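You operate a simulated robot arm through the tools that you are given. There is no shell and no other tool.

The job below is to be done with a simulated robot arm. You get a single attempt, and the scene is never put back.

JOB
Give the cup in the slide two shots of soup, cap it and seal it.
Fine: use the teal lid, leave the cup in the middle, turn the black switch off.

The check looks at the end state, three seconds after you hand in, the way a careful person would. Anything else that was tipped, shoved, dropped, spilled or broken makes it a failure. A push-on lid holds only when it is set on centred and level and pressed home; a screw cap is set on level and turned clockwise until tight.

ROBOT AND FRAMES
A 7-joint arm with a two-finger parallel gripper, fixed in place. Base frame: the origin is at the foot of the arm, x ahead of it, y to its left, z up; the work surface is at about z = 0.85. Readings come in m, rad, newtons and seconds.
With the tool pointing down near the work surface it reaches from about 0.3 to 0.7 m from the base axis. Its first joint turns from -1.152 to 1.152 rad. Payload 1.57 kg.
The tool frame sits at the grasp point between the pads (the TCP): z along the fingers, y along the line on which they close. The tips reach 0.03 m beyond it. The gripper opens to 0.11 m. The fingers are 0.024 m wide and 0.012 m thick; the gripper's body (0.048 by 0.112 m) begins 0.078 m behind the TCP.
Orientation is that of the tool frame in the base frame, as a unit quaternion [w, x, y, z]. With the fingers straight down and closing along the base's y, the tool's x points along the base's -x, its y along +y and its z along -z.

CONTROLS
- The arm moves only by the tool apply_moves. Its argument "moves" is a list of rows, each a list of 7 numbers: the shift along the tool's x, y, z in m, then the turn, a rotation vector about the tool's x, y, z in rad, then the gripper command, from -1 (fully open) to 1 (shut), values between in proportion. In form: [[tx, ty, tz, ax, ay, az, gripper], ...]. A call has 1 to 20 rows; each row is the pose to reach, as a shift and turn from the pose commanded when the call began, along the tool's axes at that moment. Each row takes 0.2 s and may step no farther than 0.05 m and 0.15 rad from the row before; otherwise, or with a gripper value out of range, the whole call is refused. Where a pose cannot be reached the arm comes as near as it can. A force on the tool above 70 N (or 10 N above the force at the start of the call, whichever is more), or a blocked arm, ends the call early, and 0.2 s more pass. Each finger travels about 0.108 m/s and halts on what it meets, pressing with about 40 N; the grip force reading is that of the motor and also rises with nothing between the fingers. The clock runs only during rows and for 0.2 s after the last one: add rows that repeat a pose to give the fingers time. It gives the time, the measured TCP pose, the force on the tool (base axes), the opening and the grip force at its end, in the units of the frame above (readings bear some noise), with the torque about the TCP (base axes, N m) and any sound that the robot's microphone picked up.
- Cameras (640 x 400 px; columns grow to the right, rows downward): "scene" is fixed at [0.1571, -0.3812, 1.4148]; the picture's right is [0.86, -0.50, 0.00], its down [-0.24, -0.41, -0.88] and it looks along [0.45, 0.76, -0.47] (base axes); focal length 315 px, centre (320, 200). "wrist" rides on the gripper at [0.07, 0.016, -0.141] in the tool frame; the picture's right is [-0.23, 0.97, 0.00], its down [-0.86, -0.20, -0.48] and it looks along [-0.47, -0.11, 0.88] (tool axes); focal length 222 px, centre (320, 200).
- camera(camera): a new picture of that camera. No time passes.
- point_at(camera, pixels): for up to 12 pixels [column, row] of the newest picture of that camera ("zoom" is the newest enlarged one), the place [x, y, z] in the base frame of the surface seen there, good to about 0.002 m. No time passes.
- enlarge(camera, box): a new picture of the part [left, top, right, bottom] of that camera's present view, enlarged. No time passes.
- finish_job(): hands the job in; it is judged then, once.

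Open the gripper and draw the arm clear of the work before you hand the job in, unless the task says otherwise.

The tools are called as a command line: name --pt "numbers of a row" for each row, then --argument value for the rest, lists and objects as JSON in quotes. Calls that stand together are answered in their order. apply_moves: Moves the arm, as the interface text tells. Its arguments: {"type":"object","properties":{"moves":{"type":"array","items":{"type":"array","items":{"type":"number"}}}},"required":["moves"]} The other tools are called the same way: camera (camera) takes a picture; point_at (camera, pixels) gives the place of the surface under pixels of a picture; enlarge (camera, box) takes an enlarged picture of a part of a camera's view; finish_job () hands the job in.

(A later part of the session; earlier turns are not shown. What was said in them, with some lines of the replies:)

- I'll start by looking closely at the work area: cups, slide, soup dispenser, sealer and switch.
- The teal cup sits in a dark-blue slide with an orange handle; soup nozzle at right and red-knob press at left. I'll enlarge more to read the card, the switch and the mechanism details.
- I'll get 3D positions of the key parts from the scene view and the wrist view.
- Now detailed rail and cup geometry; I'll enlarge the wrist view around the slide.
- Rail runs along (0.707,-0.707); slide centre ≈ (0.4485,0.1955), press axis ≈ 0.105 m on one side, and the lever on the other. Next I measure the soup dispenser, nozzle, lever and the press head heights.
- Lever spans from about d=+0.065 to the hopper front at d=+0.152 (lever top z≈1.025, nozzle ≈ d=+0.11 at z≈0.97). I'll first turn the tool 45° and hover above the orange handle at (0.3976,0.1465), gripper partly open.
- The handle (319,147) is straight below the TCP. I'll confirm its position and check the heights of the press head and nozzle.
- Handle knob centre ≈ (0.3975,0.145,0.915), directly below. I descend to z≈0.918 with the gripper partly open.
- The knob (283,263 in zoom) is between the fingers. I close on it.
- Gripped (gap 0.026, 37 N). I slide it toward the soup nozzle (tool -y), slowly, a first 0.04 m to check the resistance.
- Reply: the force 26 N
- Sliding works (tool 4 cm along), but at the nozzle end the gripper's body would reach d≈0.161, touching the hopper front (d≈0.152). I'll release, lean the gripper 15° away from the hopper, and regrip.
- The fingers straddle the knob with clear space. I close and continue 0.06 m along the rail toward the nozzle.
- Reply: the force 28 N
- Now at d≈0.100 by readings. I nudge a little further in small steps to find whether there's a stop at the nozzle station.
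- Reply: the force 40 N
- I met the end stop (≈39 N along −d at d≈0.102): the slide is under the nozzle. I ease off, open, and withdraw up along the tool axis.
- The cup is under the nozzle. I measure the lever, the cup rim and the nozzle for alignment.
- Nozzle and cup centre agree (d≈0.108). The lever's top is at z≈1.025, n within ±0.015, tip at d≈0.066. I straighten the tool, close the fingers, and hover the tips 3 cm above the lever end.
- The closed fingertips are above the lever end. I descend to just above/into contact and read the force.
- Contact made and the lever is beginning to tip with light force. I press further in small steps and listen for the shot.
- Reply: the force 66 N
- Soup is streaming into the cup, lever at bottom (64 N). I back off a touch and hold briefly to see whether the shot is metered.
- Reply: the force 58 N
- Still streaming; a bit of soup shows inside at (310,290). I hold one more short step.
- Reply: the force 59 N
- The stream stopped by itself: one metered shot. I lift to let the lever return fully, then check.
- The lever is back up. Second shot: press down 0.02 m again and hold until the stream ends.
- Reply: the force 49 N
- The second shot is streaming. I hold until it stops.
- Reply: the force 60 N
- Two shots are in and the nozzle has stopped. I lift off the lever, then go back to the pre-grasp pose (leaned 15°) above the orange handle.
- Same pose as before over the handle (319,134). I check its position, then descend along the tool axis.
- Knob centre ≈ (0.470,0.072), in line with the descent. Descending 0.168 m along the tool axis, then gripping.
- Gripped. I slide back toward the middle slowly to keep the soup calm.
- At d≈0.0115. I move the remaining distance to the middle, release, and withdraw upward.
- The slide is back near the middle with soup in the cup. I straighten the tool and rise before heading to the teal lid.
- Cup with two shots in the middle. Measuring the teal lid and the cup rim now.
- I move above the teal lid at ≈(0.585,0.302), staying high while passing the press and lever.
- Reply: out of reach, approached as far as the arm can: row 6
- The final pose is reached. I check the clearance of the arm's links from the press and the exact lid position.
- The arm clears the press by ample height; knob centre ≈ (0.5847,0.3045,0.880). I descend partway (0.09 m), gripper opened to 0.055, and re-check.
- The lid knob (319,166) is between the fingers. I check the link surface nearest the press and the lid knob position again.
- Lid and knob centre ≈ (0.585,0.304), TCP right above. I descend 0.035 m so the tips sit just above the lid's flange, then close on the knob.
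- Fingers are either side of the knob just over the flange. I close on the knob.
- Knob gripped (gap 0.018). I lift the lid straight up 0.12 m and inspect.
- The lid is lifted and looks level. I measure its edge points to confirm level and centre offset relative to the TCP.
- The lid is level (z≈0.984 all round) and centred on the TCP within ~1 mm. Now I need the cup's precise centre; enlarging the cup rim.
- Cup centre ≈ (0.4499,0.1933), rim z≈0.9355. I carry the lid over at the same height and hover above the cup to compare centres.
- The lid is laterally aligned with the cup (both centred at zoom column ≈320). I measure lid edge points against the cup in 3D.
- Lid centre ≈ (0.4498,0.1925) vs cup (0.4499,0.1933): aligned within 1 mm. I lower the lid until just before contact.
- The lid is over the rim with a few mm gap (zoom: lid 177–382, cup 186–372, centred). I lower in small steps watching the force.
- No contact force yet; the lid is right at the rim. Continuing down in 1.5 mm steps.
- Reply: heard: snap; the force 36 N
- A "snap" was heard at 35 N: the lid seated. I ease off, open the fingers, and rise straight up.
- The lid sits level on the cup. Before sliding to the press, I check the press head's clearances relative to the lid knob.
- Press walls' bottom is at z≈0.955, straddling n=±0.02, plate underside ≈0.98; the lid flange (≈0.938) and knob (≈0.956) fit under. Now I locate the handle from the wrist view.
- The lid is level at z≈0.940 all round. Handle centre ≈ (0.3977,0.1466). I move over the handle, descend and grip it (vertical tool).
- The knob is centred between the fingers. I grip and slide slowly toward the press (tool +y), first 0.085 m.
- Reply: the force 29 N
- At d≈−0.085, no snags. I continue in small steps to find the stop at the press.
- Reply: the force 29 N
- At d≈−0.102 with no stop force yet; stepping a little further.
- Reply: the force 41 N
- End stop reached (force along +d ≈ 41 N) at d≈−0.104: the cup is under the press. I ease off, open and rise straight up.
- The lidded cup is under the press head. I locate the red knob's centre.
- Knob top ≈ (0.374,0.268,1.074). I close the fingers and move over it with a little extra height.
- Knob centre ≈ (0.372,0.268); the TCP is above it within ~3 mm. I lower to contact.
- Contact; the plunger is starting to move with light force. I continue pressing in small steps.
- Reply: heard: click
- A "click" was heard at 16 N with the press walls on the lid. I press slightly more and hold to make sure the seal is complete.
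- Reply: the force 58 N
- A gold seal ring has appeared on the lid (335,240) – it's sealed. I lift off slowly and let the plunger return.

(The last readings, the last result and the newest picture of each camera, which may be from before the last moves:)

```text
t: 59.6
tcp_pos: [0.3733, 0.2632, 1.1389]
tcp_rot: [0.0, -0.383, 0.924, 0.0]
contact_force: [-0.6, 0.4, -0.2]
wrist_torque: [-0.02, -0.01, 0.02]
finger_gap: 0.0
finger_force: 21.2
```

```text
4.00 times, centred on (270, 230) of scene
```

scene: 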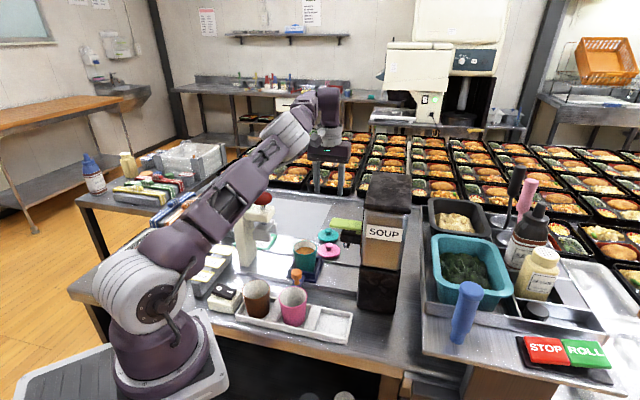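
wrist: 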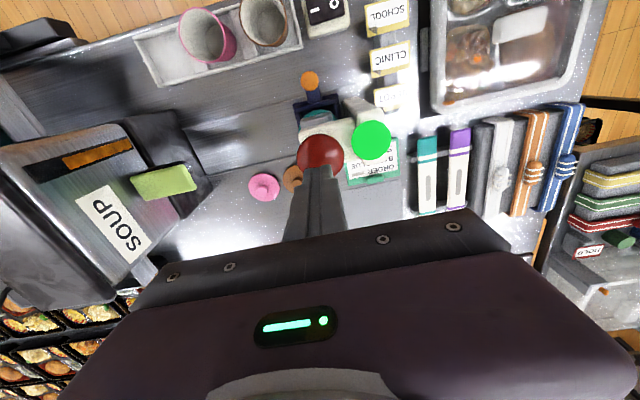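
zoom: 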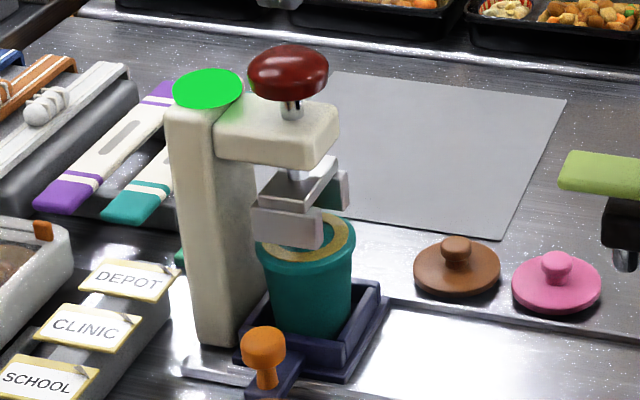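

The press is back up and the gold seal shows on the lid. I go back over the handle, opening the gripper.

apply_moves --pt "0.03 0.0004 0 0 0 0 0.6" --pt "0.06 0.0008 0 0 0 0 0.2" --pt "0.0688 0.0009 0 0 0 0 0.0" --pt "0.0688 0.0009 0.04 0 0 0 0.0" --pt "0.0688 0.0009 0.08 0 0 0 0.0" --pt "0.0688 0.0009 0.12 0 0 0 0.0" --pt "0.0688 0.0009 0.12 0 0 0 0.0"

camera --camera "wrist"

```text
t: 61.2
tcp_pos: [0.3217, 0.22, 1.0175]
tcp_rot: [0.0, -0.383, 0.924, 0.0]
contact_force: [0.0, 0.6, -0.1]
wrist_torque: [-0.01, 0.05, -0.01]
finger_gap: 0.0551
finger_force: 0.1
```

```text
taken
```

wrist: 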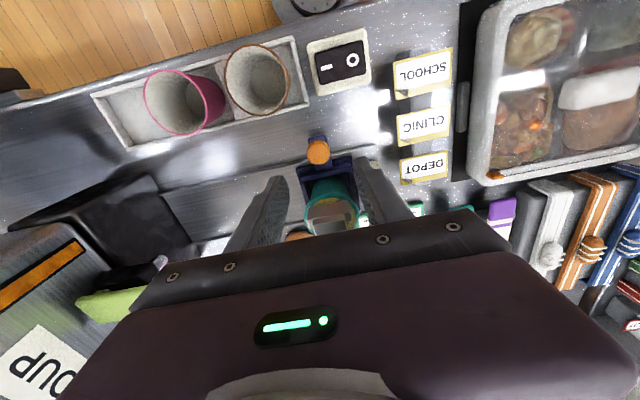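

The handle (317,152) is right below. I descend and grip it.

apply_moves --pt "0 0 0.03 0 0 0 0.0" --pt "0 0 0.06 0 0 0 0.0" --pt "0 0 0.085 0 0 0 0.0" --pt "0 0 0.096 0 0 0 0.0" --pt "0 0 0.096 0 0 0 0.0" --pt "0 0 0.096 0 0 0 0.4" --pt "0 0 0.096 0 0 0 0.6" --pt "0 0 0.096 0 0 0 0.6"

enlarge --camera "wrist" --box '[220, 80, 440, 240]'

```text
t: 63.0
tcp_pos: [0.3211, 0.2162, 0.9205]
tcp_rot: [0.0, -0.383, 0.924, 0.0]
contact_force: [5.5, -2.6, -6.9]
wrist_torque: [0.02, -0.22, -0.03]
finger_gap: 0.0262
finger_force: 37.4
```

```text
2.50 times, centred on (330, 160) of wrist
```

zoom: 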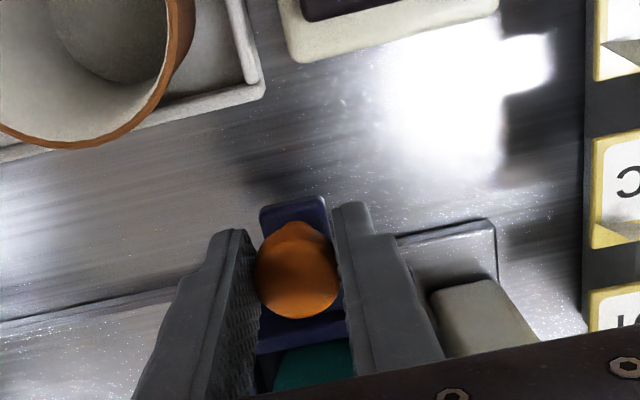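

Gripped. I slide slowly back toward the middle.

apply_moves --pt "0 -0.002 0 0 0 0 0.6" --pt "0 -0.006 0 0 0 0 0.6" --pt "0 -0.011 0 0 0 0 0.6" --pt "0 -0.016 0 0 0 0 0.6" --pt "0 -0.021 0 0 0 0 0.6" --pt "0 -0.026 0 0 0 0 0.6" --pt "0 -0.031 0 0 0 0 0.6" --pt "0 -0.036 0 0 0 0 0.6" --pt "0 -0.041 0 0 0 0 0.6" --pt "0 -0.046 0 0 0 0 0.6" --pt "0 -0.051 0 0 0 0 0.6" --pt "0 -0.056 0 0 0 0 0.6" --pt "0 -0.061 0 0 0 0 0.6" --pt "0 -0.066 0 0 0 0 0.6" --pt "0 -0.071 0 0 0 0 0.6" --pt "0 -0.076 0 0 0 0 0.6" --pt "0 -0.081 0 0 0 0 0.6" --pt "0 -0.086 0 0 0 0 0.6" --pt "0 -0.09 0 0 0 0 0.6" --pt "0 -0.09 0 0 0 0 0.6"

camera --camera "scene"

```text
t: 67.2
tcp_pos: [0.3874, 0.1531, 0.9228]
tcp_rot: [0.0, -0.383, 0.924, 0.0]
contact_force: [-5.9, -6.1, -27.5]
wrist_torque: [-0.2, 0.18, 0.01]
finger_gap: 0.0261
finger_force: 36.8
```

```text
taken
```

scene: 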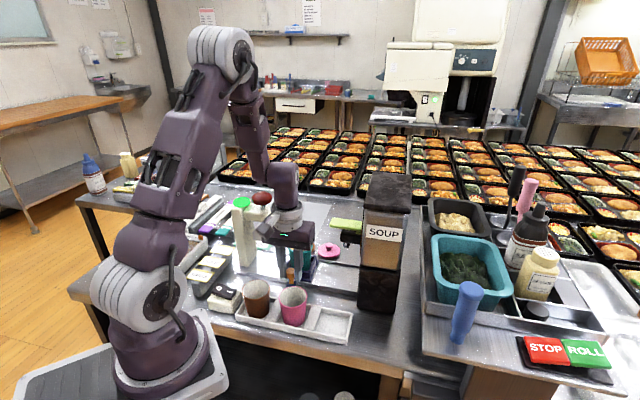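

At d≈−0.0125; I move the last 0.012 m to the middle and release.

apply_moves --pt "0 -0.004 0 0 0 0 0.6" --pt "0 -0.008 0 0 0 0 0.6" --pt "0 -0.012 0 0 0 0 0.6" --pt "0 -0.012 0 0 0 0 0.6" --pt "0 -0.012 0 0 0 0 0.3" --pt "0 -0.012 0 0 0 0 0.0" --pt "0 -0.012 0 0 0 0 0.0"

enlarge --camera "wrist" --box '[220, 80, 440, 240]'

```text
t: 68.8
tcp_pos: [0.3961, 0.1446, 0.9232]
tcp_rot: [0.0, -0.383, 0.924, 0.0]
contact_force: [-0.3, 0.3, -0.1]
wrist_torque: [0.01, -0.03, -0.03]
finger_gap: 0.0548
finger_force: 0.1
```

```text
2.50 times, centred on (330, 160) of wrist
```

zoom: 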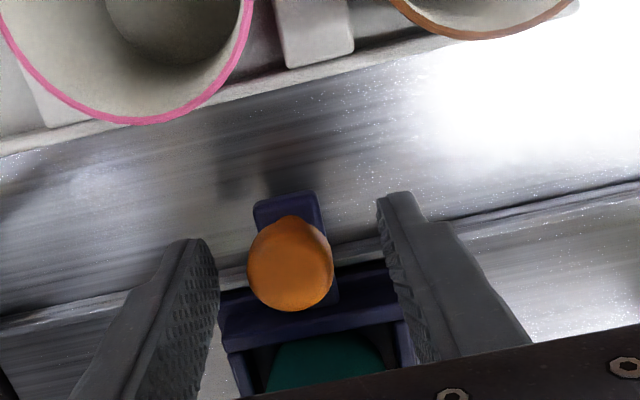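

Released in the middle. I rise straight up and verify slide position and lid.

apply_moves --pt "0 0 -0.03 0 0 0 0.0" --pt "0 0 -0.07 0 0 0 0.0" --pt "0 0 -0.11 0 0 0 0.0" --pt "0 0 -0.15 0 0 0 0.0" --pt "0 0 -0.19 0 0 0 0.0" --pt "0 0 -0.19 0 0 0 0.0"

camera --camera "wrist"

enlarge --camera "scene" --box '[230, 180, 390, 320]'

```text
t: 70.2
tcp_pos: [0.3948, 0.144, 1.1151]
tcp_rot: [0.0, -0.382, 0.924, 0.001]
contact_force: [-0.2, 0.1, 0.4]
wrist_torque: [0.0, 0.0, 0.01]
finger_gap: 0.0549
finger_force: 0.1
```

```text
taken
```

wrist: 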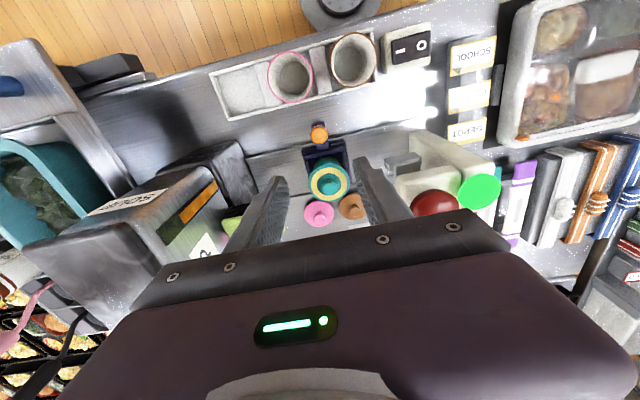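

```text
2.86 times, centred on (310, 250) of scene
```

zoom: 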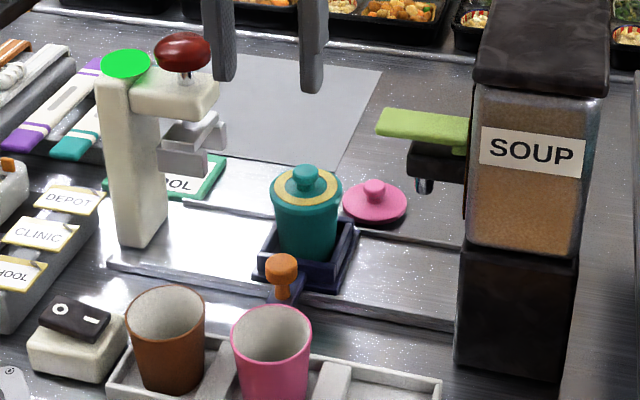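

point_at --camera "wrist" --pixels '[[319, 131], [313, 131], [325, 131], [319, 125], [319, 137], [328, 184], [311, 182], [347, 180], [399, 49], [421, 46], [390, 52], [430, 42]]'

enlarge --camera "wrist" --box '[370, 15, 450, 75]'

```text
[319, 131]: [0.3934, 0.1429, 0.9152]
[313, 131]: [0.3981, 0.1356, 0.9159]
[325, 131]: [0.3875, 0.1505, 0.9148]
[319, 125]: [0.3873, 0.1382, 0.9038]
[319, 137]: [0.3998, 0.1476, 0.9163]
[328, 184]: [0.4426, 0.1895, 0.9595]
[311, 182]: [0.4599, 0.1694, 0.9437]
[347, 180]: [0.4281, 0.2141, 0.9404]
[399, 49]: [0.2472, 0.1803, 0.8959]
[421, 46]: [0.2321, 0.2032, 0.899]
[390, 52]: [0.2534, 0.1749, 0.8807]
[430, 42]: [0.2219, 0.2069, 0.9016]
```

```text
6.67 times, centred on (410, 45) of wrist
```

zoom: 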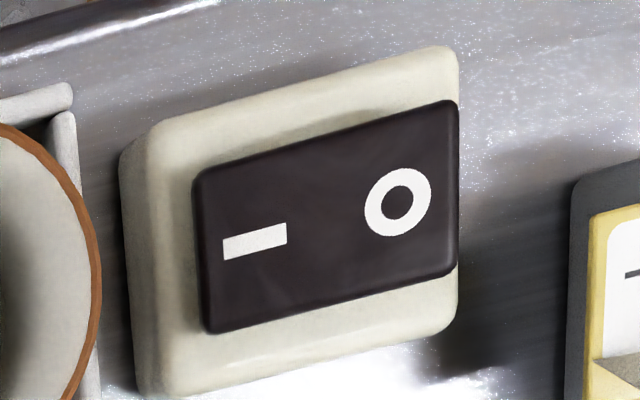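

Cup is sealed and the slide is at the middle (d≈0). Now the switch: I measure its rocker surface and housing.

point_at --camera "zoom" --pixels '[[203, 185], [450, 110], [450, 262], [215, 322], [398, 202], [440, 190], [425, 200], [255, 241], [330, 222], [230, 250], [160, 200], [440, 70]]'

```text
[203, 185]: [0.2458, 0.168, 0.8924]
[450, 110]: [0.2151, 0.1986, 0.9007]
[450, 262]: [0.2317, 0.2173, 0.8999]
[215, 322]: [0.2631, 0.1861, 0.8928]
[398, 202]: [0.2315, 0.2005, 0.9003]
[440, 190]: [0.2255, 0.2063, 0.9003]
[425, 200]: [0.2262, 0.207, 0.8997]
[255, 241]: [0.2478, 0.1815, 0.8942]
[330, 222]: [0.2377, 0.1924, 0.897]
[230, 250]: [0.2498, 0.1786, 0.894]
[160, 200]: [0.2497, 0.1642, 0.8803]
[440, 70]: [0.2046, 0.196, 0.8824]
```

Rocker: centre ≈ (0.239,0.1925), O end raised at ≈(0.223,0.208,0.900). I check heights of the neighbouring cards and box before approaching.

point_at --camera "wrist" --pixels '[[473, 55], [468, 100], [467, 130], [455, 70], [495, 40], [352, 60], [352, 36], [500, 120], [340, 8]]'

```text
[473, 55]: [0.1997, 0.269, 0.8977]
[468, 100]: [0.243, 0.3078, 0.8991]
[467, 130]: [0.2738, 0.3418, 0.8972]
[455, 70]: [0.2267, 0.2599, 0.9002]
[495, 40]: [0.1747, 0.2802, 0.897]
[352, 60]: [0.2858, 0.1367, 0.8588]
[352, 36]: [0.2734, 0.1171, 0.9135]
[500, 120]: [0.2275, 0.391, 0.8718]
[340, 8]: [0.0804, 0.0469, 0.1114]
```

All neighbours are below z≈0.925. I close the fingers and move over the O end of the rocker.

apply_moves --pt "0.0152 0.0331 0 0 0 0 0.5" --pt "0.0304 0.0662 0 0 0 0 1.0" --pt "0.0455 0.0992 0 0 0 0 1.0" --pt "0.0607 0.1323 0 0 0 0 1.0" --pt "0.0759 0.1654 0 0 0 0 1.0" --pt "0.0759 0.1654 0.035 0 0 0 1.0" --pt "0.0759 0.1654 0.07 0 0 0 1.0" --pt "0.0759 0.1654 0.1 0 0 0 1.0" --pt "0.0759 0.1654 0.1 0 0 0 1.0"

camera --camera "wrist"

camera --camera "scene"

```text
t: 72.2
tcp_pos: [0.2262, 0.2114, 1.0144]
tcp_rot: [-0.001, -0.383, 0.924, 0.0]
contact_force: [-0.3, -0.2, 0.9]
wrist_torque: [0.0, 0.01, 0.0]
finger_gap: 0.0001
finger_force: 21.3
```

```text
taken
```

wrist: 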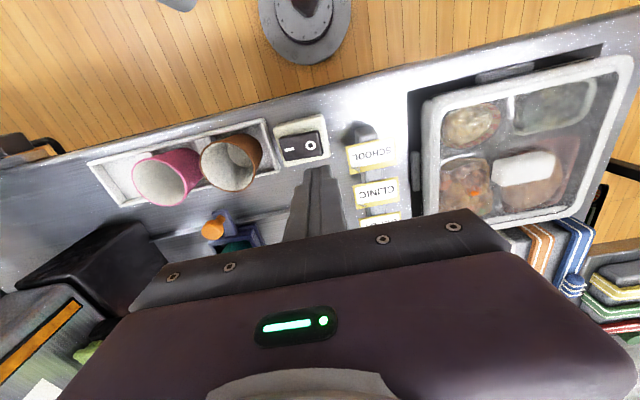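

```text
taken
```

scene: 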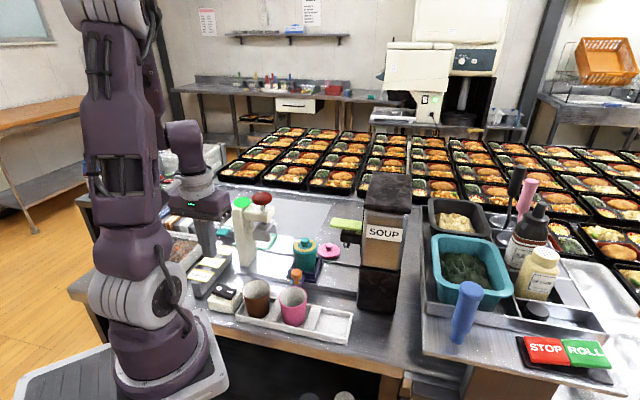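

Reached above the switch (O at (310,144)). I re-measure the rocker from here.

enlarge --camera "wrist" --box '[260, 105, 350, 195]'

point_at --camera "wrist" --pixels '[[310, 145], [292, 148], [321, 143], [320, 133], [321, 152], [284, 158], [283, 142], [302, 146]]'

```text
4.44 times, centred on (305, 150) of wrist
```

zoom: 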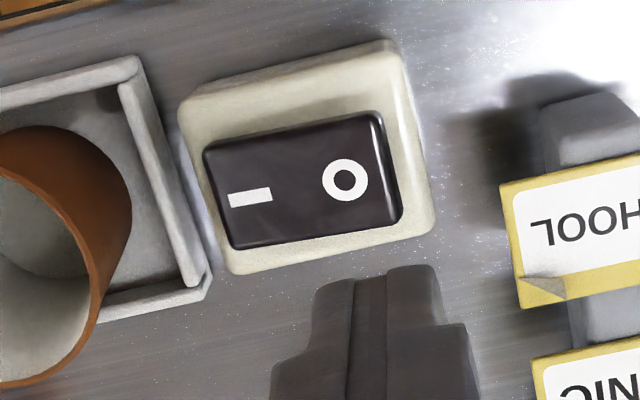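

```text
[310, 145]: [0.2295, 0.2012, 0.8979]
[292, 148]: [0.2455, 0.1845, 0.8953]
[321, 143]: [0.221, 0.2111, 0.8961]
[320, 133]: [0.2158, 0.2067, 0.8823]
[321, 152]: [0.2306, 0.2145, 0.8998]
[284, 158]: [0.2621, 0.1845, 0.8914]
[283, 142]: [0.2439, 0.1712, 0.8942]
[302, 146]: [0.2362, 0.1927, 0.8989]
```

The fingertip would land ~6 mm off the rocker's midline; I correct (−n 5.5 mm, +d 3.5 mm) and descend to just above the O end.

apply_moves --pt "0.0055 -0.0035 0.02 0 0 0 1.0" --pt "0.0055 -0.0035 0.045 0 0 0 1.0" --pt "0.0055 -0.0035 0.065 0 0 0 1.0" --pt "0.0055 -0.0035 0.075 0 0 0 1.0" --pt "0.0055 -0.0035 0.075 0 0 0 1.0"

enlarge --camera "wrist" --box '[240, 95, 400, 225]'

enlarge --camera "scene" --box '[180, 240, 260, 320]'

```text
t: 73.4
tcp_pos: [0.234, 0.2118, 0.9448]
tcp_rot: [-0.002, -0.382, 0.924, 0.0]
contact_force: [0.2, -0.6, -0.6]
wrist_torque: [0.02, -0.03, 0.01]
finger_gap: 0.0001
finger_force: 21.0
out of reach, approached as far as the arm can: row 3, 4, 5
```

```text
3.08 times, centred on (320, 160) of wrist
```

zoom: 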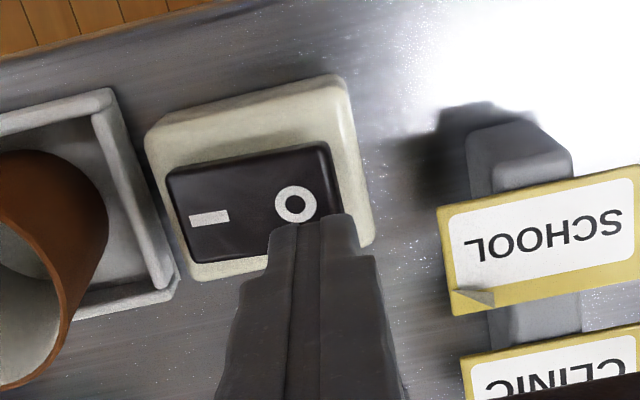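

```text
5.00 times, centred on (220, 280) of scene
```

zoom: 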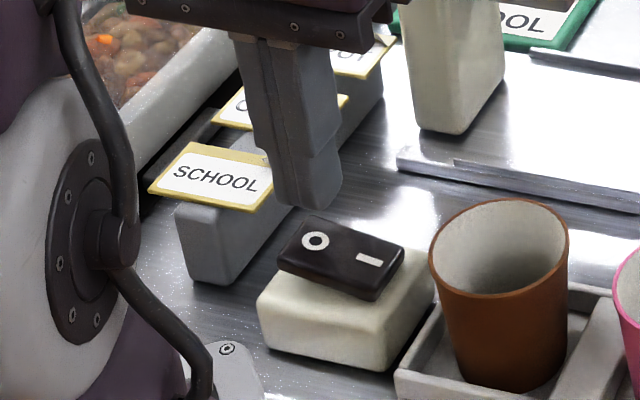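

The vertical tool can't reach this close in (stopped at r≈0.316). I rise a bit and tilt the tool 0.3 rad so the tips point inward toward the base.

apply_moves --pt "0 0 -0.03 0 0 0 1.0" --pt "0 0 -0.04 0 0.1 0 1.0" --pt "0 0 -0.04 0 0.2 0 1.0" --pt "0 0 -0.04 0 0.3 0 1.0" --pt "0 0 -0.04 0 0.3 0 1.0"

enlarge --camera "wrist" --box '[240, 95, 400, 225]'

enlarge --camera "scene" --box '[160, 180, 300, 320]'

```text
t: 74.6
tcp_pos: [0.2248, 0.2019, 0.9774]
tcp_rot: [-0.139, -0.378, 0.913, -0.058]
contact_force: [-0.1, 0.0, 0.2]
wrist_torque: [-0.01, 0.04, 0.0]
finger_gap: 0.0
finger_force: 21.0
```

```text
3.08 times, centred on (320, 160) of wrist
```

zoom: 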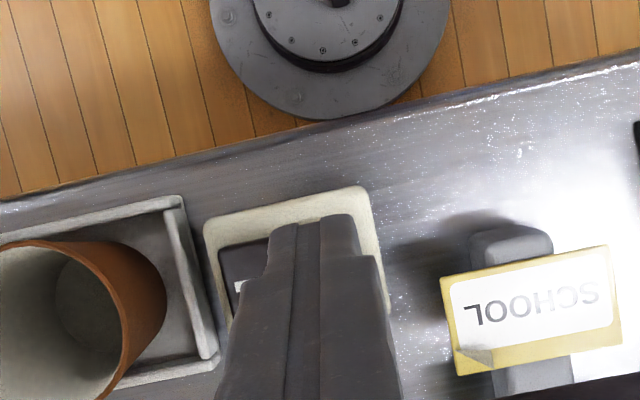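

```text
2.86 times, centred on (230, 250) of scene
```

zoom: 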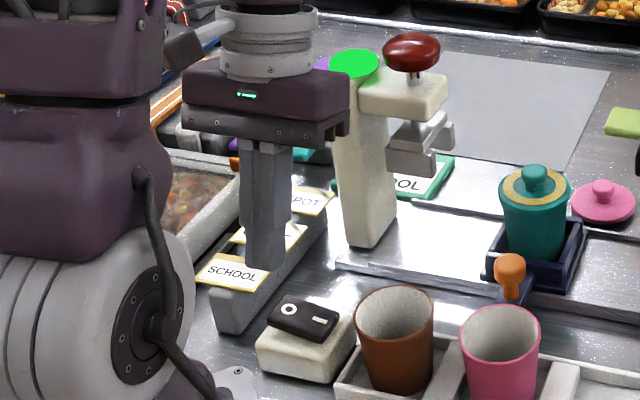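

With the tilt the pose is reached: TCP (0.2248,0.2019,0.977). I descend vertically 0.041 m to just above the rocker's O end.

apply_moves --pt "-0.003 0.002 0.0096 0 0 0 1.0" --pt "-0.0059 0.002 0.0191 0 0 0 1.0" --pt "-0.0089 0.002 0.0287 0 0 0 1.0" --pt "-0.0121 0.002 0.0392 0 0 0 1.0" --pt "-0.0121 0.002 0.0392 0 0 0 1.0"

enlarge --camera "wrist" --box '[240, 95, 400, 225]'

enlarge --camera "scene" --box '[190, 250, 260, 320]'

```text
t: 75.8
tcp_pos: [0.222, 0.2042, 0.9371]
tcp_rot: [-0.138, -0.378, 0.914, -0.058]
contact_force: [0.2, -0.1, 0.3]
wrist_torque: [-0.04, 0.01, -0.01]
finger_gap: 0.0
finger_force: 21.8
```

```text
3.08 times, centred on (320, 160) of wrist
```

zoom: 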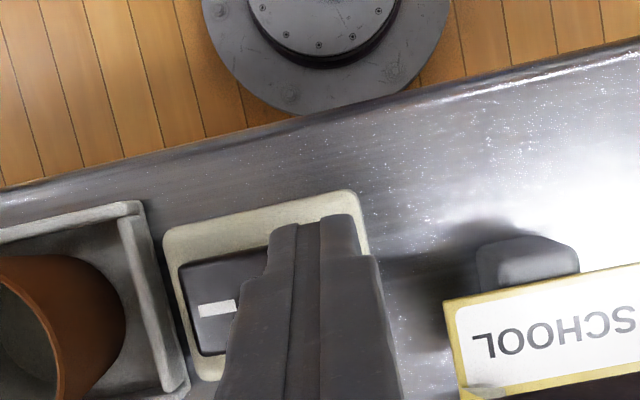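

```text
5.71 times, centred on (225, 285) of scene
```

zoom: 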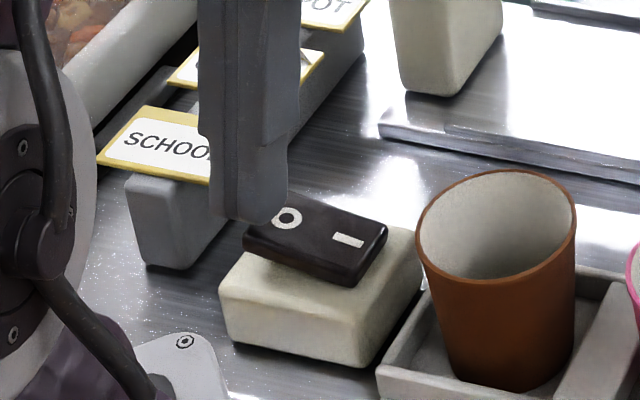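

The tip is poised over the O end. I press down in small steps, listening for the switch click.

apply_moves --pt "-0.0009 0 0.0029 0 0 0 1.0" --pt "-0.0015 0 0.0048 0 0 0 1.0" --pt "-0.0021 0 0.0067 0 0 0 1.0" --pt "-0.0024 0 0.0076 0 0 0 1.0"

enlarge --camera "scene" --box '[190, 250, 260, 320]'

```text
t: 76.8
tcp_pos: [0.222, 0.2033, 0.9293]
tcp_rot: [-0.138, -0.378, 0.914, -0.056]
contact_force: [-0.4, 0.4, 0.2]
wrist_torque: [-0.01, 0.02, 0.0]
finger_gap: 0.0
finger_force: 21.2
```

```text
5.71 times, centred on (225, 285) of scene
```

zoom: 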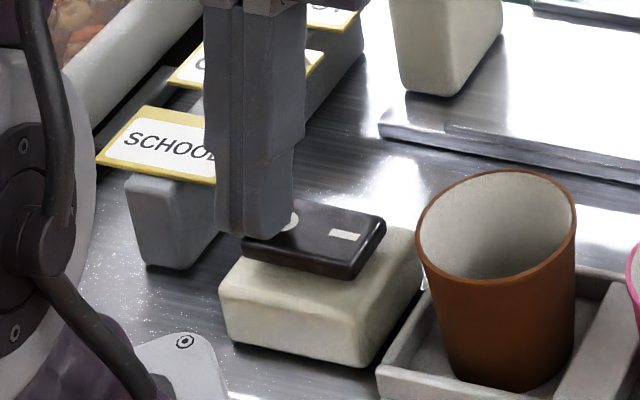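

The rocker is already tipping with almost no force. I keep pressing in small steps.

apply_moves --pt "-0.0006 0 0.0019 0 0 0 1.0" --pt "-0.0012 0 0.0038 0 0 0 1.0" --pt "-0.0018 0 0.0057 0 0 0 1.0"

enlarge --camera "scene" --box '[190, 180, 290, 320]'

```text
t: 77.5
tcp_pos: [0.2211, 0.2035, 0.9278]
tcp_rot: [-0.138, -0.379, 0.913, -0.058]
contact_force: [-3.2, 0.7, 25.6]
wrist_torque: [-0.12, -0.1, -0.03]
finger_gap: 0.0001
finger_force: 21.6
stopped in row 3: the force on the tool passed its limit at 84 N (the readings are from after the stop); the commanded pose is now the measured one
```

```text
2.86 times, centred on (240, 250) of scene
```

zoom: 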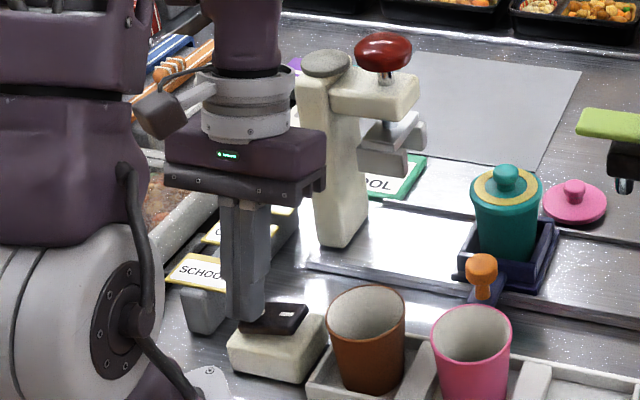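

The green lamp on the sealer is now grey: the switch went off (brief 84 N at the end of travel). I lift away vertically and inspect.

apply_moves --pt "0.003 0 -0.0096 0 0 0 1.0" --pt "0.0089 0 -0.0287 0 0 0 1.0" --pt "0.0177 0 -0.0573 0 0 0 1.0" --pt "0.0296 0 -0.0955 0 0 0 1.0" --pt "0.0296 0 -0.0955 0 -0.1 0 1.0" --pt "0.0296 0 -0.0955 0 -0.2 0 1.0" --pt "0.0296 0 -0.0955 0 -0.2 0 1.0"

camera --camera "wrist"

enlarge --camera "scene" --box '[190, 250, 260, 320]'

```text
t: 79.1
tcp_pos: [0.2233, 0.2035, 1.0275]
tcp_rot: [-0.045, -0.383, 0.922, -0.019]
contact_force: [0.1, -0.3, -0.4]
wrist_torque: [0.01, 0.0, 0.02]
finger_gap: 0.0002
finger_force: 21.4
```

```text
taken
```

wrist: 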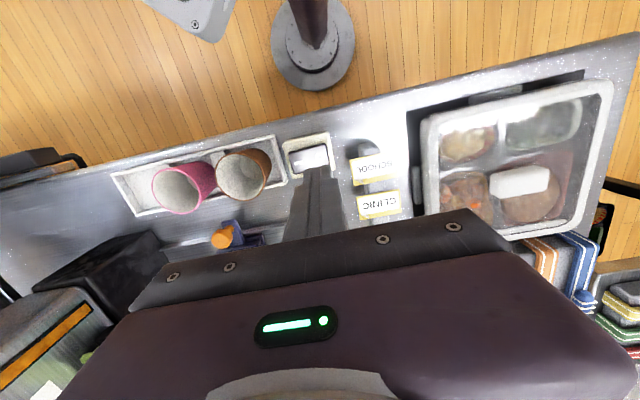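

```text
5.71 times, centred on (225, 285) of scene
```

zoom: 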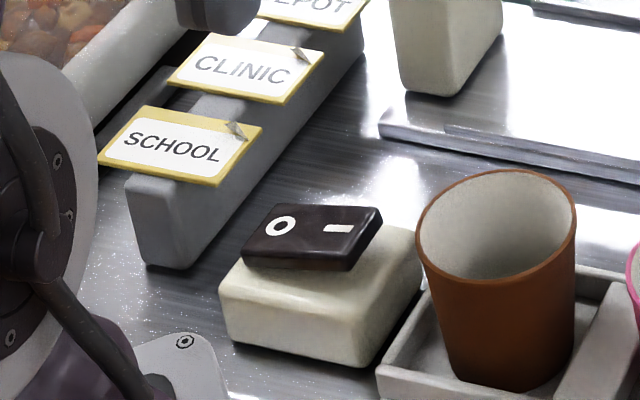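

The O side is down and the lamp is off. I withdraw the arm upward, straighten it and open the gripper.

apply_moves --pt "0.004 0 -0.04 0 -0.05 0 0.5" --pt "0.008 0 -0.08 0 -0.1 0 0.0" --pt "0.012 0 -0.12 0 -0.1 0 -0.5" --pt "0.016 0 -0.16 0 -0.1 0 -1.0" --pt "0.018 0 -0.18 0 -0.1 0 -1.0" --pt "0.018 0 -0.18 0 -0.1 0 -1.0" --pt "0.018 0 -0.18 0 -0.1 0 -1.0"

camera --camera "scene"

enlarge --camera "scene" --box '[220, 180, 420, 320]'

camera --camera "wrist"

```text
t: 80.7
tcp_pos: [0.2235, 0.2048, 1.2066]
tcp_rot: [0.001, -0.383, 0.924, -0.001]
contact_force: [-0.2, -0.4, -0.2]
wrist_torque: [0.0, -0.02, 0.02]
finger_gap: 0.1099
finger_force: 0.0
```

```text
taken
```

scene: 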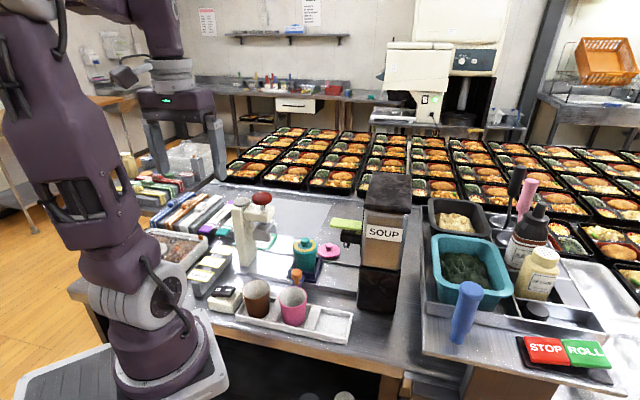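

```text
2.86 times, centred on (320, 250) of scene
```

zoom: 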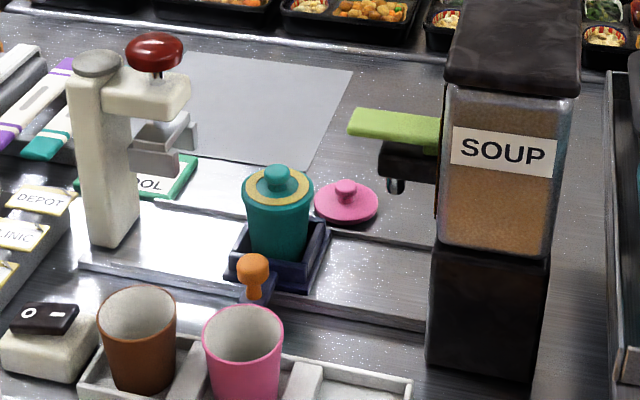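

```text
taken
```

wrist: 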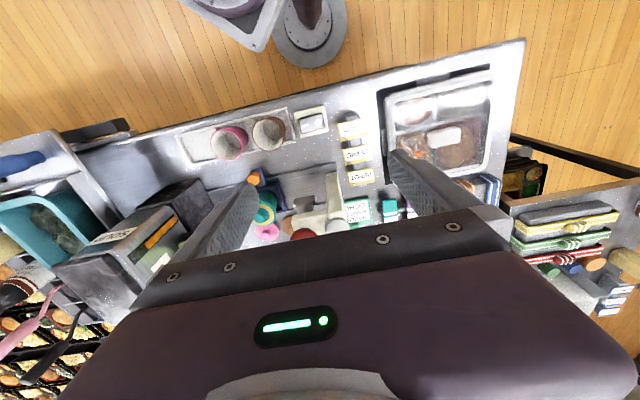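

Everything looks in place. A final check of the lid's level, slide position and any drips.

enlarge --camera "scene" --box '[280, 225, 330, 285]'

point_at --camera "zoom" --pixels '[[228, 118], [415, 118], [320, 155], [270, 80], [370, 80], [325, 60], [262, 312], [240, 312], [284, 312]]'

```text
6.67 times, centred on (305, 255) of scene
```

zoom: 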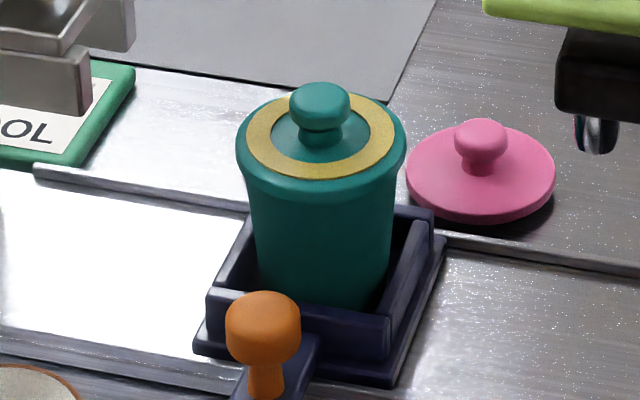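

```text
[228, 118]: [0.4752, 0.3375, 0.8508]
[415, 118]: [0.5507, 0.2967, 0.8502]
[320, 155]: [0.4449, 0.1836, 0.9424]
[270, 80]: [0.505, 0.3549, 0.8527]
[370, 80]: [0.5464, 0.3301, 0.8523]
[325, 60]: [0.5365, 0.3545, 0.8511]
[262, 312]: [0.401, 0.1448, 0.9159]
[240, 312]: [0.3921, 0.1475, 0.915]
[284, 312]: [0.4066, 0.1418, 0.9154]
```

The cup is sealed, its lid level with the gold ring on it, and the slide is back in the middle. The lamp and switch are off, there are no drips or displaced items, and the arm is clear with the gripper open, so I'm handing in.

finish_job

```text
The job is handed in.
```

I've handed in the job with every step done; the check's result hasn't come back yet.

- **Soup:** the cup in the slide got two full shots. Each stream stopped by itself before I released the lever.
- **Lid:** the teal lid snapped on. It measured level and centred.
- **Seal:** I slid the cup under the press and pushed the red knob until it clicked. A gold seal ring then showed on the lid.
- **Cup position:** the slide is back in the middle, within about 2 mm of where it started.
- **Switch:** the black switch is off (O side down), and the sealer's green lamp has gone out. The press on the switch briefly peaked at 84 N and ended that move early. The switch and its box looked undamaged afterwards.

In the last pictures I saw no drips and nothing moved or knocked over. The gripper is open and the arm is raised clear of the work.
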